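You operate a simulated robot arm through the tools that you are given. There is no shell and no other tool.

You run a simulated two-armed robot. Do the job below in one go: nothing can be reset, and whatever is moved stays where it is left.

JOB
On the board top, fold the shop cloth in half, so that its two long edges meet.

Only the result counts: the job must be done as asked and must still hold three seconds after the hand-in. Knocking over, shifting, dropping, spilling or breaking anything else fails it. Flat cloth is picked up by pressing the open fingertips on it (5 to 10 N) and closing them slowly along it; thin cloth reads only 2 to 8 mm in the jaws.

ROBOT AND FRAMES
Two 7-joint arms with two-finger parallel grippers on one trunk, on a base that drives. Base frame: it is fixed to the floor where the robot stands at the start and does not move with it; the origin is under the middle of the robot, x ahead of it, y to its left, z up; the surface under the hand at the start is at about z = 74. Units: cm, degrees, N and s.
The left shoulder is at the start at [11, 17.4, 108.2], the right one opposite. With the tool pointing down near the work surface each hand reaches from about 32 to 74 cm from the robot's upright axis, wherever it stands, measured 20 degrees to its own side. Places, roughly: board top [50, 20, 70]. Payload 3.6 kg a hand.
The TCP of each hand is the grasp point between the finger pads, 3 cm short of the fingertips. In the tool frame z runs along the fingers and y along their closing line. Largest opening 11 cm; finger width 2, thickness 1; the body of the gripper, 4.8 by 11.2 cm, starts 5.5 cm behind the TCP.
Orientation is that of the tool frame in the base frame, as a unit quaternion [x, y, z, w]. With the fingers straight down and closing along the base's y, the tool's x points along the base's -x, its y along +y and its z along -z.

CONTROLS
- The arms move only by the tool arm_command. It takes "left_moves", "right_moves" or both (then of equal length, played together; a hand with none holds still); each is a list of rows, each an object (a shift or turn left out is 0, a gripper value left out holds the last) with "angular": the turn, a rotation vector about the tool's x, y, z in degrees, a list of three; "dp": the shift along the tool's x, y, z in m, a list of three; "hand": the opening, from 0 (shut) to 1 (fully open). In form: [{"angular": [rx, ry, rz], "dp": [tx, ty, tz], "hand": hand}, ...]. A call has 1 to 20 rows; each row shifts and turns the commanded pose from where the row before left it, along the tool's axes as they then stand. Each row takes 0.2 s and may step no farther than 5 cm and 8.6 degrees from the row before; otherwise, or with a gripper value out of range, the whole call is refused. Where a pose cannot be reached the arm comes as near as it can. A force on the tool above 40 N (or 10 N above the force at the start of the call, whichever is more), or a blocked arm, ends the call early, and 0.2 s more pass. The fingers move at their own pace (about 15.3 cm/s each) and stop on an object; they squeeze with about 28 N. The grip force told is the motor's: it shows also when the fingers shut on nothing. Time passes only in rows, and 0.2 s behind the last, so rows that do not move let the fingers close. It gives the time, the measured TCP pose, the force on the tool (base axes), the opening and the grip force at its end, in the units of the frame above (readings bear some noise), with the torque about the TCP (base axes, N m) and any sound that the robot's microphone picked up.
- Cameras (640 x 400 px; columns grow to the right, rows downward): "scene" is now at [18.82, 3.44, 122.33]; the picture's right is [0.50, -0.87, -0.00], its down [-0.73, -0.42, -0.53] and it looks along [0.46, 0.26, -0.85] (base axes); focal length 254 px, centre (320, 200). "left" rides on the left gripper at [7.2, -1.7, -10.3] in its tool frame; the picture's right is [0.23, 0.97, 0.00], its down [-0.76, 0.18, -0.62] and it looks along [-0.61, 0.14, 0.78] (tool axes); focal length 222 px, centre (320, 200). "right" rides on the right gripper at [7.2, 1.7, -10.3] in its tool frame; the picture's right is [-0.23, 0.97, 0.00], its down [-0.76, -0.18, -0.62] and it looks along [-0.61, -0.14, 0.78] (tool axes); focal length 222 px, centre (320, 200). There is no depth. A picture from a camera that has moved, and an enlarged one, comes with that camera's place and axes in the base frame and with its lens.
- grab_frame(camera): a new picture of that camera. No time passes.
- slide_trunk(by): slides the trunk up (or, below 0, down) by that many cm; the arms and the scene camera ride with it, the base frame stays. It gives what a move gives, with no picture.
- steer(legs): drives the robot by 1 to 6 legs, each [ahead, left, turn to the left] in cm, cm and degrees, along the robot's own axes; the way and the turn of a leg run together, so that a leg with both is an arc; at most 150 cm and 180 degrees a leg. The arms and the cameras ride along, it lands a little off, and it stops where it bumps. It gives what a move gives.
- pan_tilt(pan, tilt): turns the head with the scene camera to pan (to the left, within 86 degrees either way) and tilt (down, from -29 to 69), counted from straight ahead of the robot. It gives what a move gives.
- inspect(camera, box): a new picture of the part [left, top, right, bottom] of that camera's present view, enlarged. No time passes.
- finish_job(): hands the job in; it is judged then, once.

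Places have to be worked out from the pictures, the camera data and where the tool is seen. Open the grippers and draw the arms clear of the work before you hand the job in, unless the task says otherwise.

The tools are called after "Call:" as a command line: name --argument value ..., lists and objects as JSON in quotes. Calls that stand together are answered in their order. arm_command: Moves the arms, as the interface text tells. Its arguments: {"type":"object","properties":{"left_moves":{"type":"array","items":{"type":"object","properties":{"angular":{"type":"array","items":{"type":"number"}},"dp":{"type":"array","items":{"type":"number"}},"hand":{"type":"number"}}}},"right_moves":{"type":"array","items":{"type":"object","properties":{"angular":{"type":"array","items":{"type":"number"}},"dp":{"type":"array","items":{"type":"number"}},"hand":{"type":"number"}}}}},"required":[]} The other tools are called the same way: slide_trunk (by) slides the trunk up or down; steer (legs) drives the base; pan_tilt (pan, tilt) turns the head that bears the scene camera; grab_frame (camera) takes a picture; inspect (camera, box) takes an enlarged picture of a part of a camera's view; finish_job () hands the job in.

At the start:

```text
time_s: 0.0
left_position: [40.58, 40.04, 92.86]
left_orientation: [0.0, 1.0, 0.0, 0.001]
left_ft_force: [0.2, -0.5, -0.4]
left_moment: [0.02, 0.0, 0.01]
left_grip_width: 11.03
left_finger_force: 0.0
right_position: [47.55, 1.21, 90.65]
right_orientation: [0.0, 1.0, 0.0, -0.001]
right_ft_force: [-0.1, 0.2, -0.5]
right_moment: [0.01, 0.04, 0.02]
right_grip_width: 10.98
right_finger_force: 0.0
trunk travel left (down, up): [-20.0, 56.3]
robot x, y, heading: [0.19, 0.05, -0.1]
head pan, tilt: [29.7, 57.7]
```

scene: 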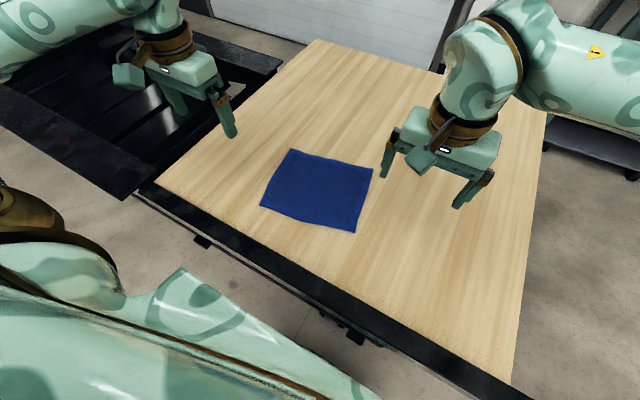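
right: 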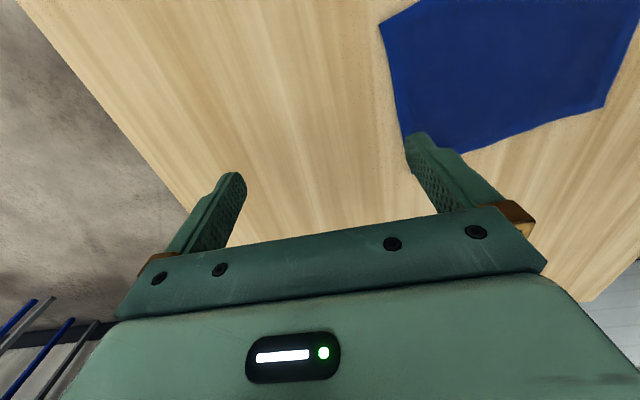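
left: 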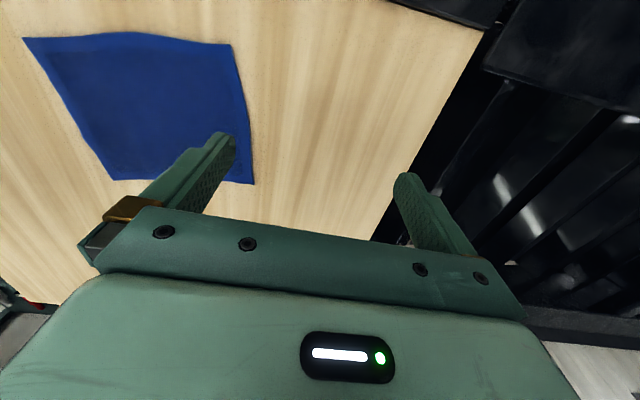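

The cloth reads as about 21.7 × 17.8 cm on a surface at z≈74, turned about 12.6°. I put its corners at far-left (55,32.3), far-right (59.6,11), near-right (41.9,7.8) and near-left (37.2,29.1), and I'll enlarge the view to check them first.

Call:
inspect --camera "scene" --box '[230, 130, 400, 250]'

Call:
inspect --camera "left" --box '[0, 0, 320, 200]'

```text
3.33 times, centred on (315, 190) of scene
camera zoom: at [18.82, 3.44, 122.33], right [0.5, -0.87, 0.0], down [-0.73, -0.42, -0.53], along [0.46, 0.26, -0.85], focal length 847 px, centre (337, 233)
```

zoom: 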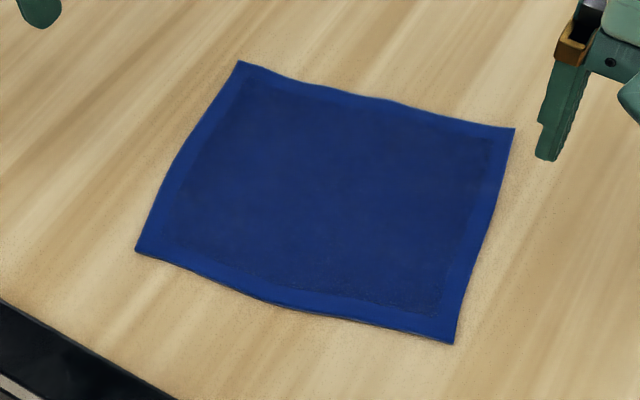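

```text
2.00 times, centred on (160, 100) of left
camera zoom: at [33.39, 38.34, 103.17], right [-0.23, 0.97, 0.0], down [0.76, 0.18, 0.62], along [0.61, 0.14, -0.78], focal length 444 px, centre (640, 400)
```

zoom: 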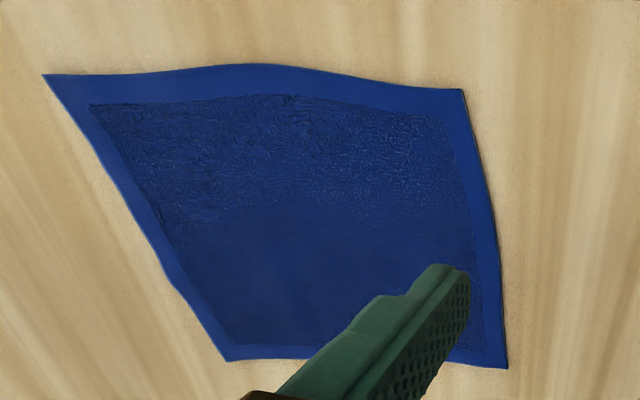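

The enlarged views confirm those corners. I'll bring both hands above the two near corners, turn them so they close along the near edge, and narrow the fingers.

Call:
arm_command --left_moves '[{"dp": [0.0052, -0.033, 0.02], "hand": 0.6}, {"dp": [0.0052, -0.033, 0.02], "hand": 0.23}, {"dp": [0.0052, -0.033, 0.02]}, {"dp": [0.0052, -0.033, 0.02]}, {"angular": [0, 0, -6.3]}, {"angular": [0, 0, -6.3]}, {}]' --right_moves '[{"dp": [0.0135, 0.0227, 0.015], "hand": 0.6}, {"dp": [0.0135, 0.0227, 0.015], "hand": 0.23}, {"dp": [0.0135, 0.0227, 0.015]}, {"dp": [0.0135, 0.0227, 0.015]}, {"angular": [0, 0, -6.3]}, {"angular": [0, 0, -6.3]}, {}]'

Call:
grab_frame --camera "scene"

Call:
grab_frame --camera "left"

Call:
grab_frame --camera "right"

```text
time_s: 1.6
left_position: [38.57, 26.89, 84.9]
left_orientation: [-0.111, 0.994, 0.0, 0.0]
left_ft_force: [-0.9, 0.4, -0.5]
left_moment: [0.01, -0.02, -0.01]
left_grip_width: 2.5
left_finger_force: 0.1
right_position: [42.13, 10.26, 84.72]
right_orientation: [-0.11, 0.994, 0.0, 0.0]
right_ft_force: [0.6, -0.2, 0.7]
right_moment: [0.01, 0.03, 0.0]
right_grip_width: 2.54
right_finger_force: 0.1
trunk travel left (down, up): [-20.0, 56.3]
robot x, y, heading: [0.05, -0.0, -0.1]
head pan, tilt: [29.7, 57.7]
```

```text
taken
camera scene: at [18.82, 3.43, 122.33], right [0.5, -0.87, 0.0], down [-0.73, -0.42, -0.53], along [0.46, 0.26, -0.85], focal length 254 px, centre (320, 200)
```

scene: 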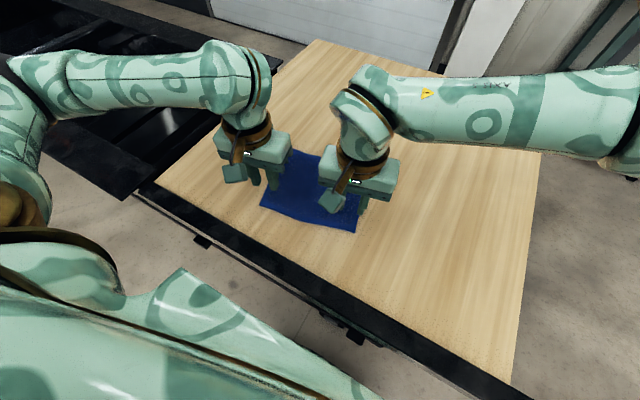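

```text
taken
camera left: at [31.92, 23.6, 95.26], right [-0.44, 0.9, 0.0], down [0.7, 0.34, 0.62], along [0.56, 0.27, -0.78], focal length 222 px, centre (320, 200)
```

left: 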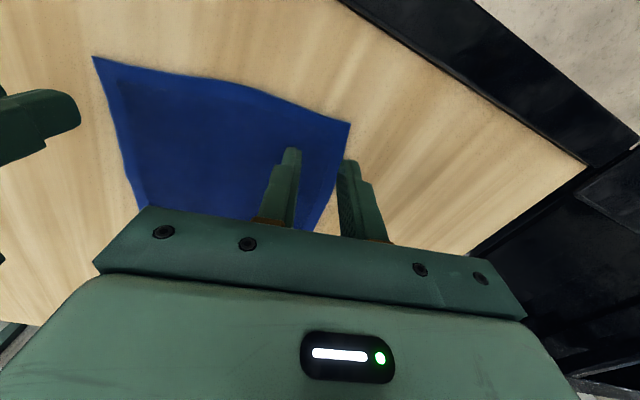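

```text
taken
camera right: at [34.64, 10.27, 94.91], right [0.01, 1.0, 0.0], down [0.78, -0.01, 0.62], along [0.62, -0.01, -0.78], focal length 222 px, centre (320, 200)
```

right: 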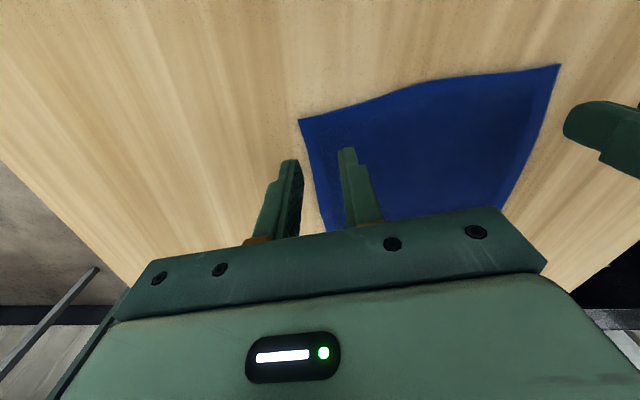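

The gripper cameras put the near corners at (37.3,29.3) and (41.65,8.1). I'll make the small correction and go down until the fingertips are just above the cloth.

Call:
arm_command --left_moves '[{"dp": [0, 0.0015, 0.02]}, {"dp": [0, 0, 0.02]}, {"dp": [0, 0, 0.015]}, {"dp": [0, 0, 0.008]}, {}]' --right_moves '[{"dp": [0.0012, 0.0038, 0.02]}, {"dp": [0, 0, 0.02]}, {"dp": [0, 0, 0.015]}, {"dp": [0, 0, 0.006]}, {}]'

Call:
grab_frame --camera "left"

Call:
grab_frame --camera "right"

```text
time_s: 2.8
left_position: [38.38, 26.96, 78.58]
left_orientation: [-0.11, 0.994, 0.0, 0.001]
left_ft_force: [0.3, 0.5, -0.4]
left_moment: [0.01, -0.01, -0.02]
left_grip_width: 2.54
left_finger_force: 0.1
right_position: [41.92, 10.63, 78.58]
right_orientation: [-0.11, 0.994, 0.0, 0.001]
right_ft_force: [0.2, 0.7, 0.1]
right_moment: [0.02, 0.03, -0.02]
right_grip_width: 2.52
right_finger_force: 0.0
trunk travel left (down, up): [-20.0, 56.3]
robot x, y, heading: [0.07, 0.46, -0.2]
head pan, tilt: [29.7, 57.7]
```

```text
taken
camera left: at [31.75, 23.81, 88.87], right [-0.43, 0.9, 0.0], down [0.7, 0.34, 0.62], along [0.56, 0.27, -0.78], focal length 222 px, centre (320, 200)
```

left: 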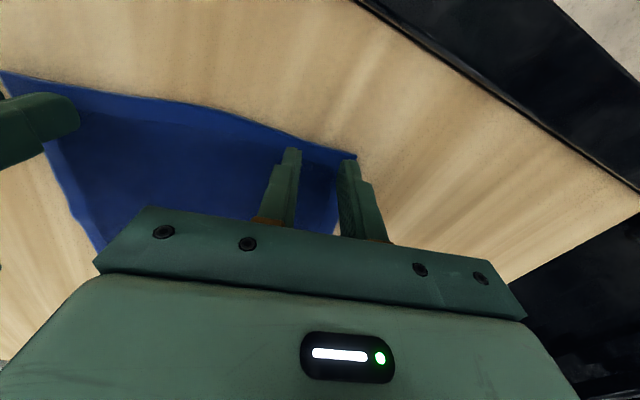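

```text
taken
camera right: at [34.44, 10.66, 88.83], right [0.01, 1.0, 0.0], down [0.78, -0.01, 0.62], along [0.62, -0.01, -0.78], focal length 222 px, centre (320, 200)
```

right: 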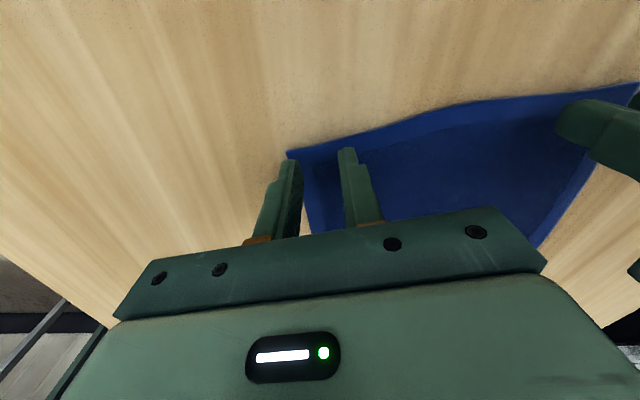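

Both hands are about 1.5 cm above contact. I'll move the left one 3 mm further inside the edge and go down slowly to find the contact force.

Call:
arm_command --left_moves '[{"dp": [-0.003, 0, 0.003]}, {"dp": [0, 0, 0.003]}, {"dp": [0, 0, 0.003]}, {"dp": [0, 0, 0.003]}, {"dp": [0, 0, 0.002]}, {}]' --right_moves '[{"dp": [-0.001, 0, 0.003]}, {"dp": [0, 0, 0.003]}, {"dp": [0, 0, 0.003]}, {"dp": [0, 0, 0.003]}, {"dp": [0, 0, 0.002]}, {}]'

```text
time_s: 4.2
left_position: [38.77, 26.89, 77.26]
left_orientation: [-0.11, 0.994, -0.001, 0.002]
left_ft_force: [-2.0, 0.8, 18.8]
left_moment: [0.02, 0.06, 0.01]
left_grip_width: 2.49
left_finger_force: 0.1
right_position: [41.87, 10.64, 77.31]
right_orientation: [-0.11, 0.994, 0.001, 0.002]
right_ft_force: [3.5, 1.0, 11.1]
right_moment: [0.06, -0.12, -0.01]
right_grip_width: 2.54
right_finger_force: 0.0
trunk travel left (down, up): [-20.0, 56.3]
robot x, y, heading: [-0.08, 0.17, 0.2]
head pan, tilt: [29.7, 57.7]
```

The tips are in contact, with 19 N on the left and 11 N on the right. I'll ease both back into the 5–10 N band.

Call:
arm_command --left_moves '[{"dp": [0, 0, -0.0005]}, {}]' --right_moves '[{"dp": [0, 0, -0.0002]}, {}]'

```text
time_s: 4.8
left_position: [38.75, 26.99, 77.23]
left_orientation: [-0.11, 0.994, 0.0, 0.002]
left_ft_force: [0.2, -1.1, 21.3]
left_moment: [-0.01, -0.04, -0.02]
left_grip_width: 2.48
left_finger_force: 0.0
right_position: [41.77, 10.65, 77.36]
right_orientation: [-0.11, 0.994, 0.001, 0.001]
right_ft_force: [2.5, 3.1, 14.0]
right_moment: [0.13, -0.1, 0.03]
right_grip_width: 2.52
right_finger_force: 0.0
trunk travel left (down, up): [-20.0, 56.3]
robot x, y, heading: [-0.28, -0.23, 0.4]
head pan, tilt: [29.7, 57.7]
```

Both forces are still a little high, so I'll raise both hands a bit more.

Call:
arm_command --left_moves '[{"dp": [0, 0, -0.001]}, {}]' --right_moves '[{"dp": [0, 0, -0.0006]}, {}]'

```text
time_s: 5.4
left_position: [38.83, 26.97, 77.31]
left_orientation: [-0.109, 0.994, 0.0, 0.001]
left_ft_force: [2.6, -4.4, 12.0]
left_moment: [-0.09, -0.11, 0.0]
left_grip_width: 2.52
left_finger_force: 0.0
right_position: [41.88, 10.66, 77.22]
right_orientation: [-0.11, 0.994, 0.0, 0.001]
right_ft_force: [0.9, 5.4, 16.2]
right_moment: [0.21, -0.05, 0.03]
right_grip_width: 2.54
right_finger_force: 0.1
trunk travel left (down, up): [-20.0, 56.3]
robot x, y, heading: [0.3, 0.24, -0.1]
head pan, tilt: [29.7, 57.7]
```

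The right hand is still pressing at 16 N, so I'll lift it by another millimetre and the left by a little.

Call:
arm_command --left_moves '[{"dp": [0, 0, -0.0004]}, {}, {}]' --right_moves '[{"dp": [0, 0, -0.001]}, {}, {}]'

```text
time_s: 6.2
left_position: [38.76, 27.04, 77.4]
left_orientation: [-0.11, 0.994, 0.0, 0.0]
left_ft_force: [0.2, -1.1, 7.5]
left_moment: [-0.06, -0.04, -0.01]
left_grip_width: 2.53
left_finger_force: 0.1
right_position: [41.88, 10.59, 77.29]
right_orientation: [-0.111, 0.994, 0.001, 0.0]
right_ft_force: [-1.1, 3.2, 8.2]
right_moment: [0.14, 0.03, -0.01]
right_grip_width: 2.55
right_finger_force: 0.1
trunk travel left (down, up): [-20.0, 56.3]
robot x, y, heading: [0.38, 0.12, -0.1]
head pan, tilt: [29.7, 57.7]
```

Both hands now press at 7–8 N, so I'll close the fingers slowly along the edge.

Call:
arm_command --left_moves '[{"hand": 0.215}, {"hand": 0.2}, {"hand": 0.185}, {"hand": 0.17}, {"hand": 0.155}, {"hand": 0.14}, {"hand": 0.125}, {"hand": 0.11}, {}]' --right_moves '[{"hand": 0.215}, {"hand": 0.2}, {"hand": 0.185}, {"hand": 0.17}, {"hand": 0.155}, {"hand": 0.14}, {"hand": 0.125}, {"hand": 0.11}, {}]'

Call:
grab_frame --camera "left"

Call:
grab_frame --camera "right"

```text
time_s: 8.2
left_position: [38.76, 27.08, 77.29]
left_orientation: [-0.11, 0.994, 0.0, 0.001]
left_ft_force: [0.3, -1.7, 6.3]
left_moment: [-0.01, 0.0, 0.01]
left_grip_width: 1.18
left_finger_force: 0.0
right_position: [41.89, 10.65, 77.31]
right_orientation: [-0.11, 0.994, 0.0, 0.0]
right_ft_force: [-0.1, 2.1, 5.5]
right_moment: [0.07, -0.01, -0.02]
right_grip_width: 1.27
right_finger_force: 0.5
trunk travel left (down, up): [-20.0, 56.3]
robot x, y, heading: [-0.31, -0.3, -0.0]
head pan, tilt: [29.7, 57.7]
```

```text
taken
camera left: at [32.11, 23.82, 87.71], right [-0.43, 0.9, 0.0], down [0.7, 0.34, 0.62], along [0.56, 0.27, -0.78], focal length 222 px, centre (320, 200)
```

left: 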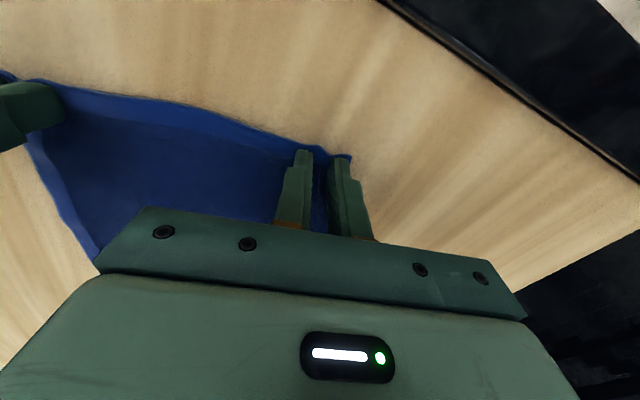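

```text
taken
camera right: at [34.48, 10.59, 87.6], right [0.01, 1.0, 0.0], down [0.78, -0.01, 0.62], along [0.62, -0.01, -0.78], focal length 222 px, centre (320, 200)
```

right: 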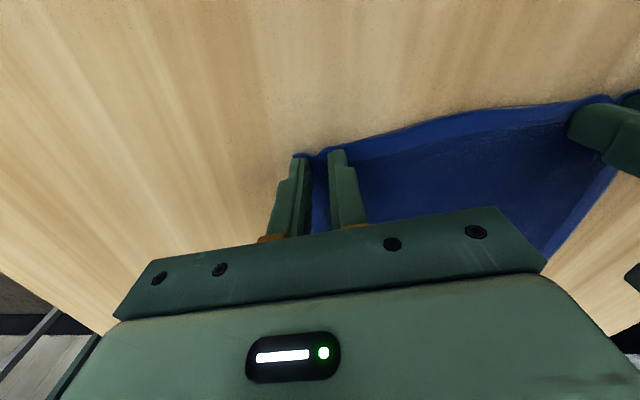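

The cloth is being drawn along and bunching between the tips on both sides. I'll keep closing slowly until the fingers stop on it.

Call:
arm_command --left_moves '[{"hand": 0.095}, {"hand": 0.08}, {"hand": 0.065}, {"hand": 0.05}, {"hand": 0.035}, {"hand": 0.02}, {"hand": 0.0}, {}, {}]' --right_moves '[{"hand": 0.095}, {"hand": 0.08}, {"hand": 0.065}, {"hand": 0.05}, {"hand": 0.035}, {"hand": 0.02}, {"hand": 0.0}, {}, {}]'

Call:
inspect --camera "left" --box '[220, 100, 420, 240]'

Call:
inspect --camera "right" --box '[220, 100, 420, 240]'

```text
time_s: 10.2
left_position: [38.88, 27.04, 77.29]
left_orientation: [-0.109, 0.994, -0.001, 0.0]
left_ft_force: [1.9, -7.9, 6.1]
left_moment: [-0.23, 0.0, -0.02]
left_grip_width: 0.32
left_finger_force: 28.2
right_position: [41.93, 10.53, 77.29]
right_orientation: [-0.11, 0.994, 0.0, 0.0]
right_ft_force: [-0.9, 8.0, 4.9]
right_moment: [0.23, 0.01, 0.05]
right_grip_width: 0.36
right_finger_force: 28.0
trunk travel left (down, up): [-20.0, 56.3]
robot x, y, heading: [-0.14, -0.02, -0.2]
head pan, tilt: [29.7, 57.7]
```

```text
2.86 times, centred on (320, 170) of left
camera zoom: at [32.11, 23.79, 87.71], right [-0.43, 0.9, 0.0], down [0.7, 0.34, 0.62], along [0.56, 0.27, -0.78], focal length 635 px, centre (320, 286)
```

zoom: 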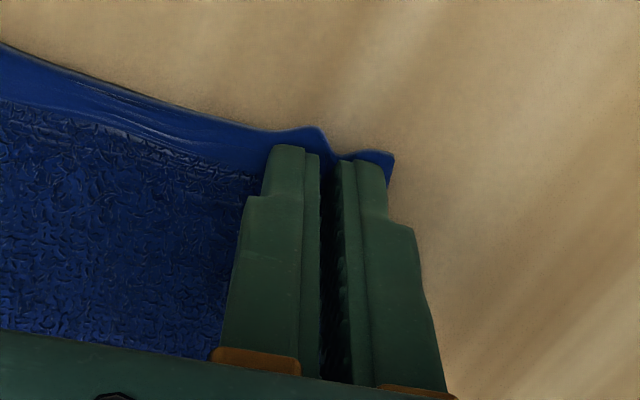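

```text
2.86 times, centred on (320, 170) of right
camera zoom: at [34.48, 10.59, 87.61], right [0.01, 1.0, 0.0], down [0.78, -0.01, 0.62], along [0.62, -0.01, -0.78], focal length 635 px, centre (320, 286)
```

zoom: 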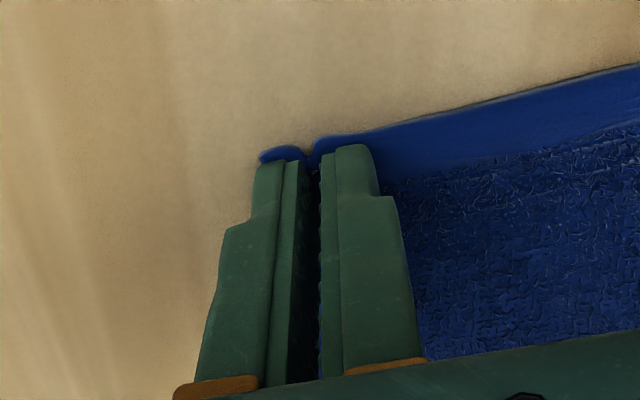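

Both jaws hold a bunch 3 to 4 mm thick, but the fingers overlap the edge by nearly their full width, which would leave a turned-back hem after the flip. I'll open slowly while pressed to spread the cloth again, lift, and grip again with less overlap.

Call:
arm_command --left_moves '[{"hand": 0.05}, {"hand": 0.08}, {"hand": 0.11}, {"hand": 0.14}, {"hand": 0.17}, {"hand": 0.2}, {"hand": 0.23}, {"dp": [0, 0, -0.01]}, {"dp": [0, 0, -0.02]}, {}]' --right_moves '[{"hand": 0.05}, {"hand": 0.08}, {"hand": 0.11}, {"hand": 0.14}, {"hand": 0.17}, {"hand": 0.2}, {"hand": 0.23}, {"dp": [0, 0, -0.01]}, {"dp": [0, 0, -0.02]}, {}]'

Call:
grab_frame --camera "left"

Call:
grab_frame --camera "right"

Call:
inspect --camera "scene" --box '[230, 130, 400, 250]'

```text
time_s: 12.4
left_position: [38.93, 27.04, 80.33]
left_orientation: [-0.11, 0.994, -0.001, 0.0]
left_ft_force: [-0.3, 0.7, 0.6]
left_moment: [0.01, -0.01, 0.03]
left_grip_width: 2.54
left_finger_force: 0.0
right_position: [42.09, 10.57, 80.39]
right_orientation: [-0.11, 0.994, 0.0, -0.001]
right_ft_force: [-0.5, -0.6, -0.7]
right_moment: [-0.02, -0.03, 0.0]
right_grip_width: 2.54
right_finger_force: 0.0
trunk travel left (down, up): [-20.0, 56.3]
robot x, y, heading: [0.11, 0.21, -0.2]
head pan, tilt: [29.7, 57.7]
```

```text
taken
camera left: at [32.14, 23.79, 90.68], right [-0.44, 0.9, 0.0], down [0.7, 0.34, 0.62], along [0.56, 0.27, -0.78], focal length 222 px, centre (320, 200)
```

left: 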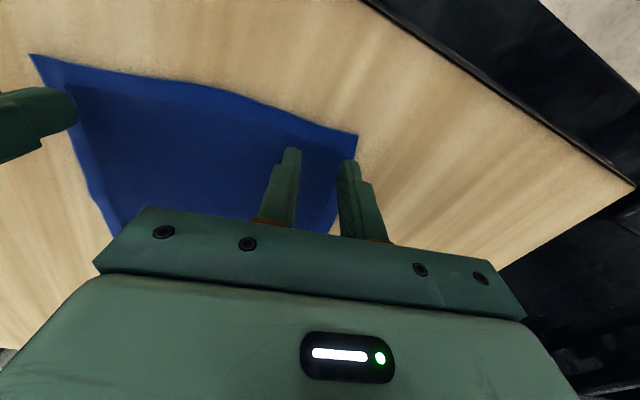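

```text
taken
camera right: at [34.58, 10.6, 90.66], right [0.01, 1.0, 0.0], down [0.78, -0.01, 0.62], along [0.62, -0.01, -0.78], focal length 222 px, centre (320, 200)
```

right: 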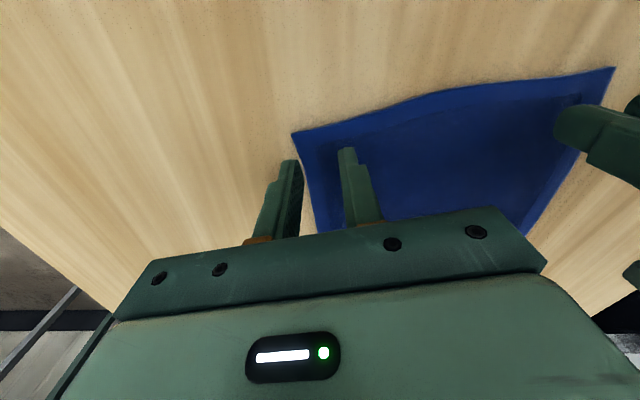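

```text
3.33 times, centred on (315, 190) of scene
camera zoom: at [18.84, 3.44, 122.32], right [0.5, -0.87, 0.0], down [-0.73, -0.42, -0.53], along [0.46, 0.26, -0.85], focal length 847 px, centre (337, 233)
```

zoom: 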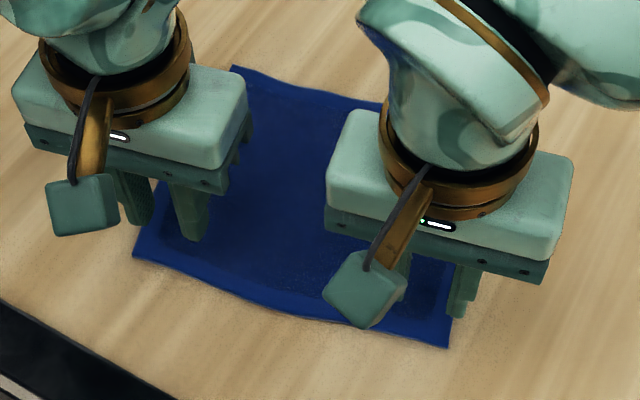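

The cloth relaxed flat again, with the near corners at about (37.05,29.3) and (41.1,8.2). I'll shift both hands 1.4 cm outward so the fingers overlap the edge by only about 1 cm, narrow the opening to 1.9 cm, and go down.

Call:
arm_command --left_moves '[{"dp": [0.0141, 0.0042, 0], "hand": 0.173}, {"dp": [0, 0, 0.015]}, {"dp": [0, 0, 0.01]}, {"dp": [0, 0, 0.003]}, {}, {}]' --right_moves '[{"dp": [0.0141, 0.001, 0], "hand": 0.173}, {"dp": [0, 0, 0.015]}, {"dp": [0, 0, 0.01]}, {"dp": [0, 0, 0.003]}, {}, {}]'

Call:
inspect --camera "left" --box '[220, 100, 420, 240]'

Call:
inspect --camera "right" --box '[220, 100, 420, 240]'

```text
time_s: 13.8
left_position: [37.42, 27.11, 77.43]
left_orientation: [-0.109, 0.994, 0.0, 0.0]
left_ft_force: [0.4, 0.0, 1.5]
left_moment: [0.0, -0.01, 0.0]
left_grip_width: 1.89
left_finger_force: 0.0
right_position: [40.69, 10.43, 77.43]
right_orientation: [-0.11, 0.994, 0.0, 0.0]
right_ft_force: [0.1, 0.2, 1.2]
right_moment: [0.04, -0.01, -0.04]
right_grip_width: 1.89
right_finger_force: 0.0
trunk travel left (down, up): [-20.0, 56.3]
robot x, y, heading: [-0.2, 0.42, -0.0]
head pan, tilt: [29.7, 57.7]
```

```text
2.86 times, centred on (320, 170) of left
camera zoom: at [30.73, 23.89, 87.92], right [-0.43, 0.9, 0.0], down [0.7, 0.34, 0.62], along [0.56, 0.27, -0.78], focal length 635 px, centre (320, 286)
```

zoom: 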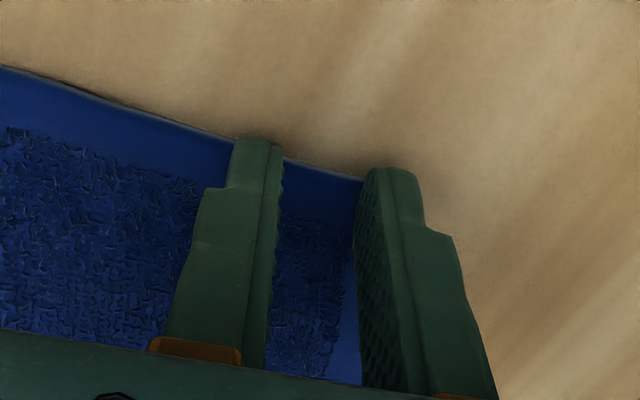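

```text
2.86 times, centred on (320, 170) of right
camera zoom: at [33.25, 10.41, 87.72], right [0.01, 1.0, 0.0], down [0.78, -0.01, 0.62], along [0.62, -0.01, -0.78], focal length 635 px, centre (320, 286)
```

zoom: 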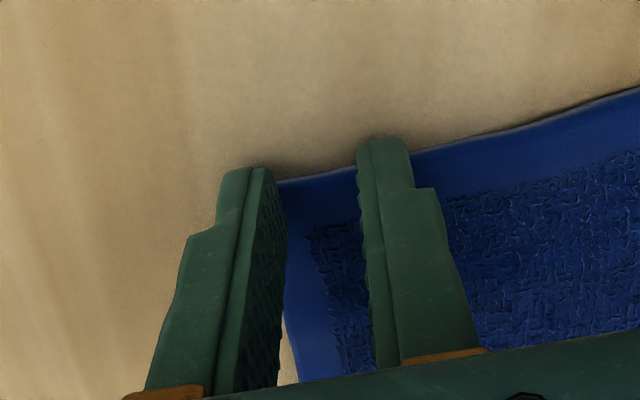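

The fingers sit across the edge as I wanted. I'll press lightly.

Call:
arm_command --left_moves '[{"dp": [0, 0, 0.0007]}, {}, {}]' --right_moves '[{"dp": [0, 0, 0.0007]}, {}, {}]'

```text
time_s: 14.6
left_position: [37.46, 27.18, 77.57]
left_orientation: [-0.109, 0.994, 0.001, 0.0]
left_ft_force: [0.5, 0.1, 0.6]
left_moment: [0.0, 0.0, 0.0]
left_grip_width: 1.91
left_finger_force: 0.1
right_position: [40.73, 10.34, 77.47]
right_orientation: [-0.11, 0.994, 0.0, -0.001]
right_ft_force: [-0.3, -0.6, 1.6]
right_moment: [-0.02, -0.05, -0.05]
right_grip_width: 1.92
right_finger_force: 0.0
trunk travel left (down, up): [-20.0, 56.3]
robot x, y, heading: [0.09, 0.03, -0.0]
head pan, tilt: [29.7, 57.7]
```

There is almost no contact force yet, so I'll go down another millimetre or so.

Call:
arm_command --left_moves '[{"dp": [0, 0, 0.001]}, {}, {}]' --right_moves '[{"dp": [0, 0, 0.001]}, {}, {}]'

```text
time_s: 15.4
left_position: [37.35, 27.14, 77.39]
left_orientation: [-0.11, 0.994, 0.0, 0.0]
left_ft_force: [0.7, -0.2, 4.0]
left_moment: [-0.04, -0.08, 0.03]
left_grip_width: 1.91
left_finger_force: 0.2
right_position: [40.54, 10.36, 77.39]
right_orientation: [-0.109, 0.994, 0.0, 0.001]
right_ft_force: [-0.4, -0.7, 3.8]
right_moment: [0.02, -0.04, 0.02]
right_grip_width: 1.91
right_finger_force: 0.0
trunk travel left (down, up): [-20.0, 56.3]
robot x, y, heading: [-0.12, -0.29, 0.1]
head pan, tilt: [29.7, 57.7]
```

Both read 4 N. I'll add a bit more pressure and then close slowly all the way.

Call:
arm_command --left_moves '[{"dp": [0, 0, 0.0006]}, {}, {"hand": 0.158}, {"hand": 0.143}, {"hand": 0.128}, {"hand": 0.113}, {"hand": 0.098}, {"hand": 0.083}, {"hand": 0.068}, {"hand": 0.053}, {"hand": 0.038}, {"hand": 0.02}, {"hand": 0}, {}, {}]' --right_moves '[{"dp": [0, 0, 0.0006]}, {}, {"hand": 0.158}, {"hand": 0.143}, {"hand": 0.128}, {"hand": 0.113}, {"hand": 0.098}, {"hand": 0.083}, {"hand": 0.068}, {"hand": 0.053}, {"hand": 0.038}, {"hand": 0.02}, {"hand": 0}, {}, {}]'

Call:
inspect --camera "left" --box '[220, 100, 420, 240]'

Call:
inspect --camera "right" --box '[220, 100, 420, 240]'

```text
time_s: 18.6
left_position: [37.28, 27.19, 77.3]
left_orientation: [-0.109, 0.994, 0.0, 0.001]
left_ft_force: [-0.5, 0.7, 7.5]
left_moment: [0.06, -0.03, -0.03]
left_grip_width: 0.0
left_finger_force: 28.4
right_position: [40.68, 10.32, 77.38]
right_orientation: [-0.11, 0.994, 0.0, 0.0]
right_ft_force: [-0.5, 1.3, 4.1]
right_moment: [0.04, -0.05, 0.01]
right_grip_width: 0.28
right_finger_force: 28.3
trunk travel left (down, up): [-20.0, 56.3]
robot x, y, heading: [-0.18, 0.06, 0.5]
head pan, tilt: [29.7, 57.7]
```

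```text
2.86 times, centred on (320, 170) of left
camera zoom: at [30.61, 23.88, 87.67], right [-0.43, 0.9, 0.0], down [0.7, 0.34, 0.62], along [0.56, 0.27, -0.78], focal length 635 px, centre (320, 286)
```

zoom: 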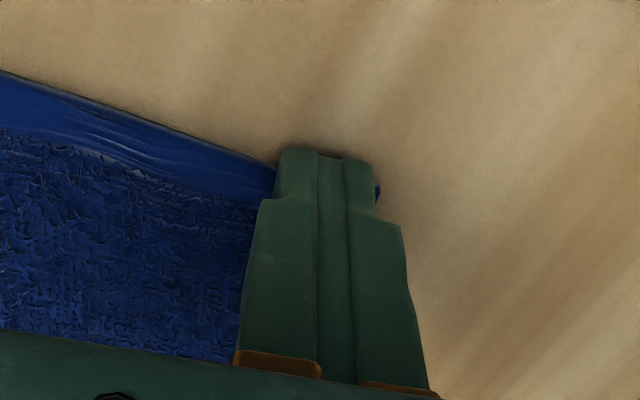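

```text
2.86 times, centred on (320, 170) of right
camera zoom: at [33.09, 10.37, 87.6], right [0.01, 1.0, 0.0], down [0.78, -0.01, 0.62], along [0.62, -0.01, -0.78], focal length 635 px, centre (320, 286)
```

zoom: 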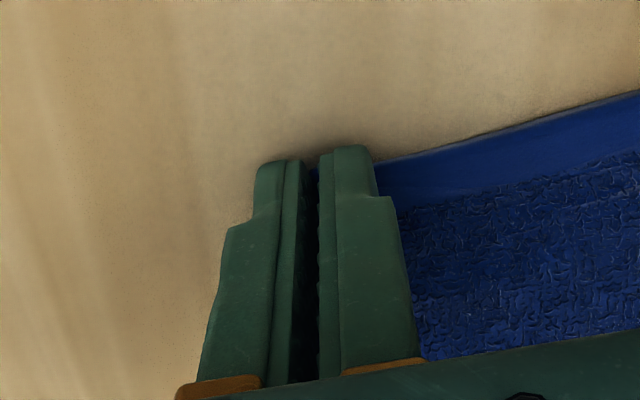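

The right hand has the cloth at 2.8 mm, but the left closed on nothing. I'll lift and reopen the left hand, move it slightly further onto the cloth and check its place.

Call:
arm_command --left_moves '[{"dp": [0, 0, -0.01]}, {"dp": [0, 0, -0.01], "hand": 0.21}, {"dp": [-0.005, 0, 0]}, {}, {}]'

Call:
inspect --camera "left" --box '[220, 100, 420, 240]'

```text
time_s: 19.8
left_position: [37.88, 27.32, 79.33]
left_orientation: [-0.11, 0.994, 0.001, 0.0]
left_ft_force: [0.4, -0.5, 0.1]
left_moment: [0.01, 0.0, 0.04]
left_grip_width: 2.28
left_finger_force: 0.1
right_position: [40.55, 10.44, 77.25]
right_orientation: [-0.11, 0.994, 0.0, -0.001]
right_ft_force: [-1.3, -0.1, 6.3]
right_moment: [0.0, 0.01, 0.04]
right_grip_width: 0.29
right_finger_force: 27.5
trunk travel left (down, up): [-20.0, 56.3]
robot x, y, heading: [-0.08, -0.06, -0.2]
head pan, tilt: [29.7, 57.7]
```

```text
2.86 times, centred on (320, 170) of left
camera zoom: at [31.13, 24.04, 89.66], right [-0.43, 0.9, 0.0], down [0.7, 0.34, 0.62], along [0.56, 0.27, -0.78], focal length 635 px, centre (320, 286)
```

zoom: 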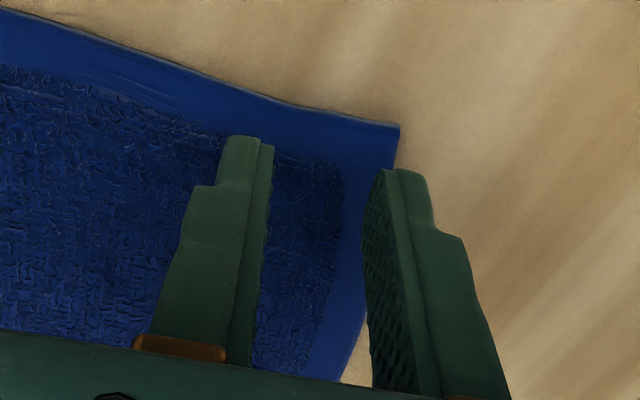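

The near-left corner is now at about (36.5,28.9), so the outer finger was partly off the side. I'll move the left hand 0.9 cm inward along the edge, keep about 0.7 cm of overlap, and press again.

Call:
arm_command --left_moves '[{"dp": [0.003, -0.009, 0]}, {"dp": [0, 0, 0.01]}, {"dp": [0, 0, 0.0095]}, {}, {}]'

Call:
inspect --camera "left" --box '[220, 100, 420, 240]'

```text
time_s: 21.0
left_position: [37.79, 26.44, 77.27]
left_orientation: [-0.11, 0.994, 0.0, 0.001]
left_ft_force: [-1.7, 1.3, 12.1]
left_moment: [0.05, 0.0, 0.02]
left_grip_width: 2.28
left_finger_force: 0.1
right_position: [40.56, 10.4, 77.33]
right_orientation: [-0.11, 0.994, 0.0, 0.0]
right_ft_force: [-0.4, 0.9, 3.3]
right_moment: [0.01, -0.07, 0.0]
right_grip_width: 0.3
right_finger_force: 28.0
trunk travel left (down, up): [-20.0, 56.3]
robot x, y, heading: [0.44, 0.15, -0.1]
head pan, tilt: [29.7, 57.7]
```

```text
2.86 times, centred on (320, 170) of left
camera zoom: at [31.02, 23.08, 87.66], right [-0.43, 0.9, 0.0], down [0.7, 0.34, 0.62], along [0.56, 0.27, -0.78], focal length 635 px, centre (320, 286)
```

zoom: 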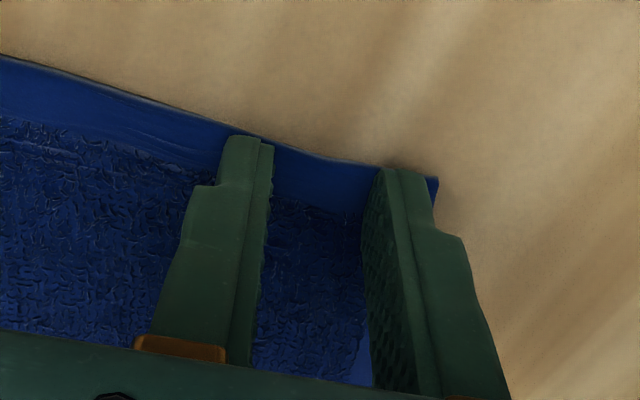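

Both left fingers are now on the cloth, pressing at 12 N. I'll ease off a touch and close slowly.

Call:
arm_command --left_moves '[{"dp": [0, 0, -0.0004]}, {"hand": 0.19}, {"hand": 0.175}, {"hand": 0.16}, {"hand": 0.145}, {"hand": 0.13}, {"hand": 0.115}, {"hand": 0.1}, {"hand": 0.085}, {"hand": 0.07}, {"hand": 0.055}, {"hand": 0.04}, {"hand": 0.02}, {"hand": 0}, {}, {}]'

Call:
inspect --camera "left" --box '[220, 100, 420, 240]'

```text
time_s: 24.4
left_position: [37.76, 26.24, 77.3]
left_orientation: [-0.11, 0.994, 0.0, 0.0]
left_ft_force: [1.6, -4.9, 7.1]
left_moment: [-0.14, -0.08, 0.03]
left_grip_width: 0.36
left_finger_force: 28.2
right_position: [40.55, 10.28, 77.37]
right_orientation: [-0.11, 0.994, 0.0, 0.0]
right_ft_force: [-0.1, 5.0, 4.0]
right_moment: [0.14, -0.03, 0.04]
right_grip_width: 0.3
right_finger_force: 28.0
trunk travel left (down, up): [-20.0, 56.3]
robot x, y, heading: [0.31, -0.26, 0.0]
head pan, tilt: [29.7, 57.7]
```

```text
2.86 times, centred on (320, 170) of left
camera zoom: at [31.04, 23.06, 87.69], right [-0.43, 0.9, 0.0], down [0.7, 0.34, 0.62], along [0.56, 0.27, -0.78], focal length 635 px, centre (320, 286)
```

zoom: 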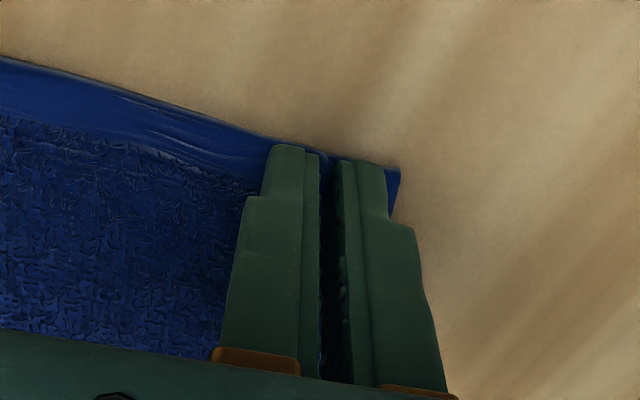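

Both jaws hold the edge (3.6 and 3.0 mm). I'll relieve the slight tension along the edge and start the fold arc, going up and forward to about 45°, then look.

Call:
arm_command --left_moves '[{"dp": [-0.0005, -0.001, -0.01]}, {"dp": [-0.0023, -0.001, -0.0112]}, {"dp": [-0.004, 0, -0.01]}, {"dp": [-0.0045, 0, -0.0098]}, {"dp": [-0.006, 0, -0.009]}, {"dp": [-0.0065, 0, -0.008]}, {}]' --right_moves '[{"dp": [-0.0005, 0.001, -0.01]}, {"dp": [-0.0023, 0.001, -0.0112]}, {"dp": [-0.004, 0, -0.01]}, {"dp": [-0.0045, 0, -0.0098]}, {"dp": [-0.006, 0, -0.009]}, {"dp": [-0.0065, 0, -0.008]}, {}]'

Call:
grab_frame --camera "scene"

Call:
grab_frame --camera "left"

Call:
grab_frame --camera "right"

```text
time_s: 26.0
left_position: [40.18, 26.7, 83.29]
left_orientation: [-0.11, 0.994, 0.0, 0.0]
left_ft_force: [0.7, -0.9, -0.1]
left_moment: [0.01, 0.01, 0.04]
left_grip_width: 0.32
left_finger_force: 28.3
right_position: [42.8, 11.09, 83.12]
right_orientation: [-0.109, 0.994, 0.0, 0.001]
right_ft_force: [-0.2, 2.0, -0.1]
right_moment: [0.04, 0.03, -0.01]
right_grip_width: 0.29
right_finger_force: 28.2
trunk travel left (down, up): [-20.0, 56.3]
robot x, y, heading: [-0.21, -0.12, -0.1]
head pan, tilt: [29.7, 57.7]
```

```text
taken
camera scene: at [18.82, 3.44, 122.33], right [0.5, -0.87, 0.0], down [-0.73, -0.42, -0.53], along [0.46, 0.26, -0.85], focal length 254 px, centre (320, 200)
```

scene: 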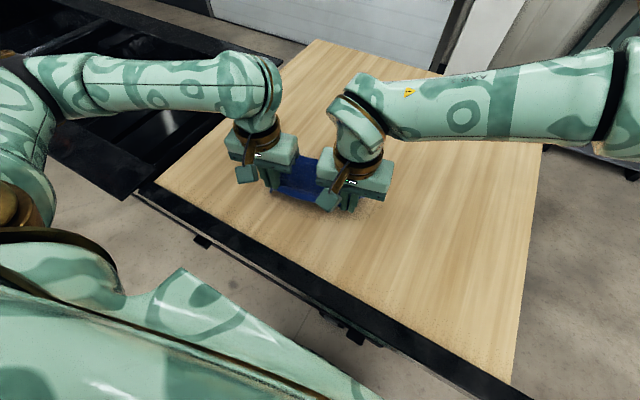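

```text
taken
camera left: at [33.44, 23.39, 93.56], right [-0.44, 0.9, 0.0], down [0.7, 0.34, 0.62], along [0.56, 0.27, -0.78], focal length 222 px, centre (320, 200)
```

left: 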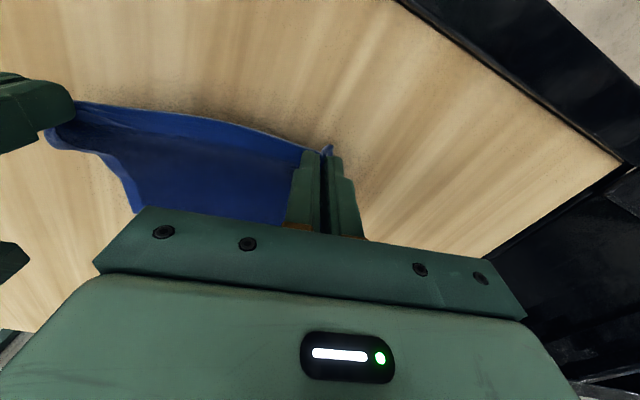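

```text
taken
camera right: at [35.4, 11.1, 93.37], right [0.01, 1.0, 0.0], down [0.78, -0.01, 0.62], along [0.62, -0.01, -0.78], focal length 222 px, centre (320, 200)
```

right: 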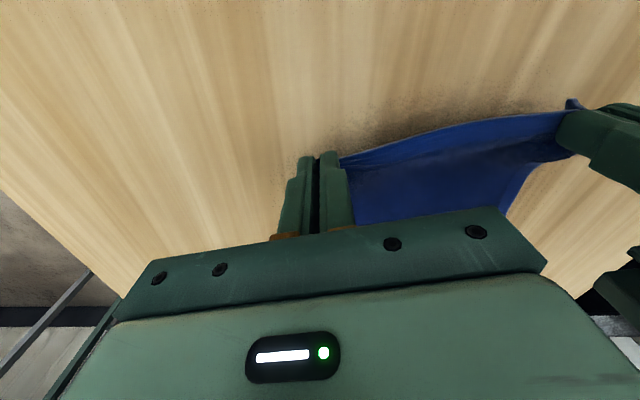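

The near edge is lifted evenly and slightly taut between the hands. I'll continue the arc to the top and start tilting the hands back so the edge turns over.

Call:
arm_command --left_moves '[{"dp": [-0.0106, 0, -0.0064], "angular": [0, 4, 0]}, {"dp": [-0.0101, 0, -0.0071], "angular": [0, 4, 0]}, {"dp": [-0.0114, 0, -0.0052], "angular": [0, 4, 0]}, {"dp": [-0.0111, 0, -0.006], "angular": [0, 4, 0]}, {"dp": [-0.0118, 0, -0.0042], "angular": [0, 4, 0]}, {"dp": [-0.0114, 0, -0.005], "angular": [0, 4, 0]}, {}]' --right_moves '[{"dp": [-0.0106, 0, -0.0064], "angular": [0, 4, 0]}, {"dp": [-0.0101, 0, -0.0071], "angular": [0, 4, 0]}, {"dp": [-0.0114, 0, -0.0052], "angular": [0, 4, 0]}, {"dp": [-0.0111, 0, -0.006], "angular": [0, 4, 0]}, {"dp": [-0.0118, 0, -0.0042], "angular": [0, 4, 0]}, {"dp": [-0.0114, 0, -0.005], "angular": [0, 4, 0]}, {}]'

Call:
grab_frame --camera "scene"

Call:
grab_frame --camera "left"

Call:
grab_frame --camera "right"

```text
time_s: 27.6
left_position: [46.92, 28.07, 85.29]
left_orientation: [-0.107, 0.972, -0.024, -0.207]
left_ft_force: [0.7, -7.5, -0.6]
left_moment: [-0.15, -0.02, 0.06]
left_grip_width: 0.34
left_finger_force: 28.1
right_position: [47.82, 11.78, 85.34]
right_orientation: [-0.106, 0.973, -0.021, -0.206]
right_ft_force: [-1.1, 6.3, -0.2]
right_moment: [0.21, 0.01, -0.08]
right_grip_width: 0.27
right_finger_force: 28.2
right hand out of reach, approached as far as the arm can: row 6
trunk travel left (down, up): [-20.0, 56.3]
robot x, y, heading: [0.35, 0.16, -0.2]
head pan, tilt: [29.7, 57.7]
```

```text
taken
camera scene: at [18.83, 3.45, 122.33], right [0.5, -0.87, 0.0], down [-0.73, -0.42, -0.53], along [0.46, 0.26, -0.85], focal length 254 px, centre (320, 200)
```

scene: 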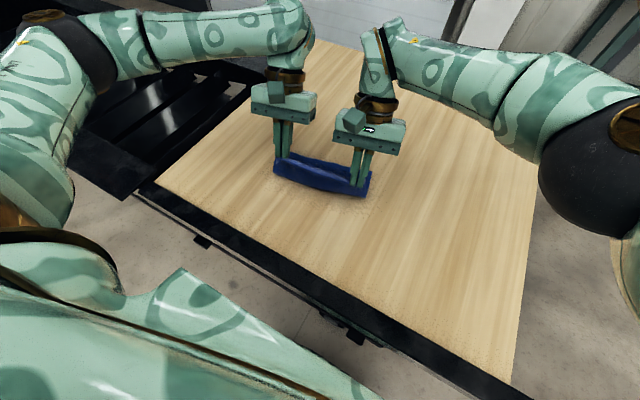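

```text
taken
camera left: at [44.97, 26.0, 97.77], right [-0.42, 0.91, 0.09], down [0.89, 0.38, 0.26], along [0.2, 0.19, -0.96], focal length 222 px, centre (320, 200)
```

left: 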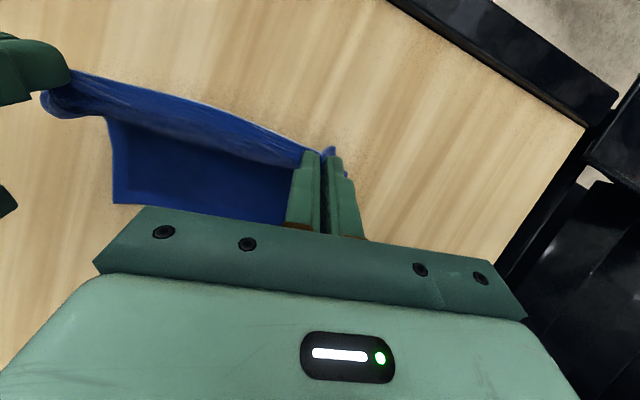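

```text
taken
camera right: at [45.23, 12.83, 97.61], right [-0.01, 1.0, -0.09], down [0.96, 0.03, 0.26], along [0.26, -0.09, -0.96], focal length 222 px, centre (320, 200)
```

right: 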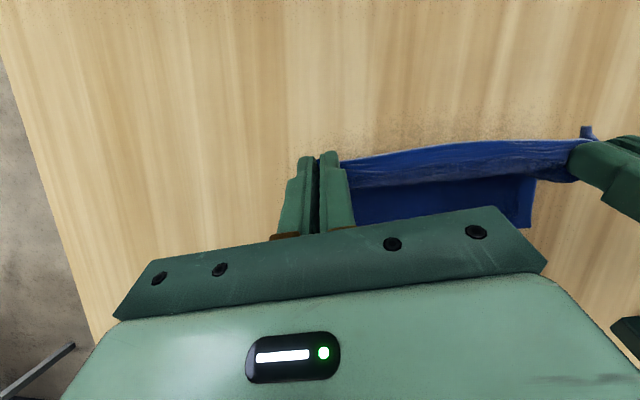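

The right arm hits its reach limit at this tilt and lags about 1.9 cm. I'll take half the tilt off the right hand so it can reach the commanded place.

Call:
arm_command --right_moves '[{"dp": [0.0031, 0, 0.0003], "angular": [0, -6, 0]}, {"dp": [0.0031, 0, 0], "angular": [0, -6, 0]}, {}]'

Call:
grab_frame --camera "scene"

```text
time_s: 28.4
left_position: [46.92, 28.19, 85.3]
left_orientation: [-0.107, 0.973, -0.022, -0.205]
left_ft_force: [1.6, -7.3, -0.3]
left_moment: [-0.21, 0.0, 0.13]
left_grip_width: 0.34
left_finger_force: 27.7
right_position: [47.44, 11.6, 85.52]
right_orientation: [-0.11, 0.988, -0.012, -0.104]
right_ft_force: [-1.0, 7.3, 1.2]
right_moment: [0.24, 0.03, 0.02]
right_grip_width: 0.31
right_finger_force: 28.0
trunk travel left (down, up): [-20.0, 56.3]
robot x, y, heading: [-0.08, 0.04, 0.1]
head pan, tilt: [29.7, 57.7]
```

```text
taken
camera scene: at [18.85, 3.44, 122.33], right [0.5, -0.87, 0.0], down [-0.73, -0.42, -0.53], along [0.46, 0.26, -0.85], focal length 254 px, centre (320, 200)
```

scene: 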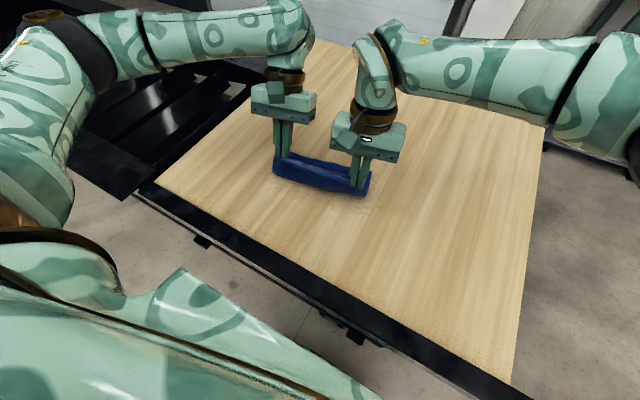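

The right hand is reachable again but 1.9 cm behind and 0.5 cm wide, which stretches the edge. I'll bring it forward level with the left.

Call:
arm_command --right_moves '[{"dp": [-0.0092, 0.0023, -0.0015]}, {"dp": [-0.0092, 0.0023, -0.0015]}, {}]'

Call:
grab_frame --camera "right"

Call:
inspect --camera "scene" --box '[230, 100, 430, 240]'

```text
time_s: 29.2
left_position: [46.88, 28.17, 85.25]
left_orientation: [-0.109, 0.972, -0.024, -0.207]
left_ft_force: [1.4, -2.4, -0.3]
left_moment: [-0.03, -0.02, 0.03]
left_grip_width: 0.3
left_finger_force: 27.7
right_position: [49.26, 12.56, 85.22]
right_orientation: [-0.109, 0.988, -0.012, -0.104]
right_ft_force: [0.0, 2.1, 0.1]
right_moment: [0.02, 0.02, 0.01]
right_grip_width: 0.3
right_finger_force: 27.7
trunk travel left (down, up): [-20.0, 56.3]
robot x, y, heading: [0.17, -0.17, -0.2]
head pan, tilt: [29.7, 57.7]
```

```text
taken
camera right: at [43.99, 13.01, 96.75], right [0.01, 1.0, -0.05], down [0.89, 0.02, 0.45], along [0.45, -0.04, -0.89], focal length 222 px, centre (320, 200)
```

right: 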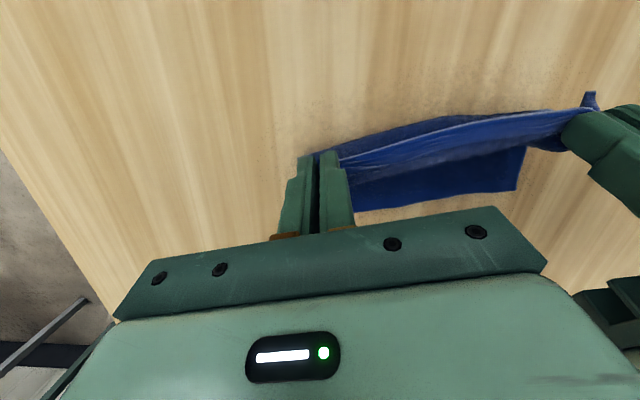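

```text
2.86 times, centred on (330, 170) of scene
camera zoom: at [18.83, 3.43, 122.33], right [0.5, -0.87, 0.0], down [-0.73, -0.42, -0.53], along [0.46, 0.26, -0.85], focal length 726 px, centre (291, 286)
```

zoom: 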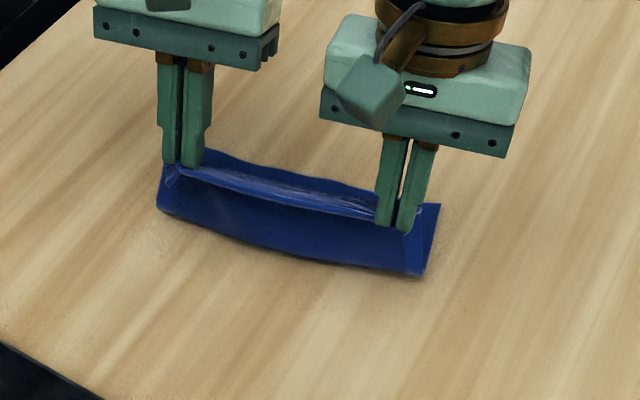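

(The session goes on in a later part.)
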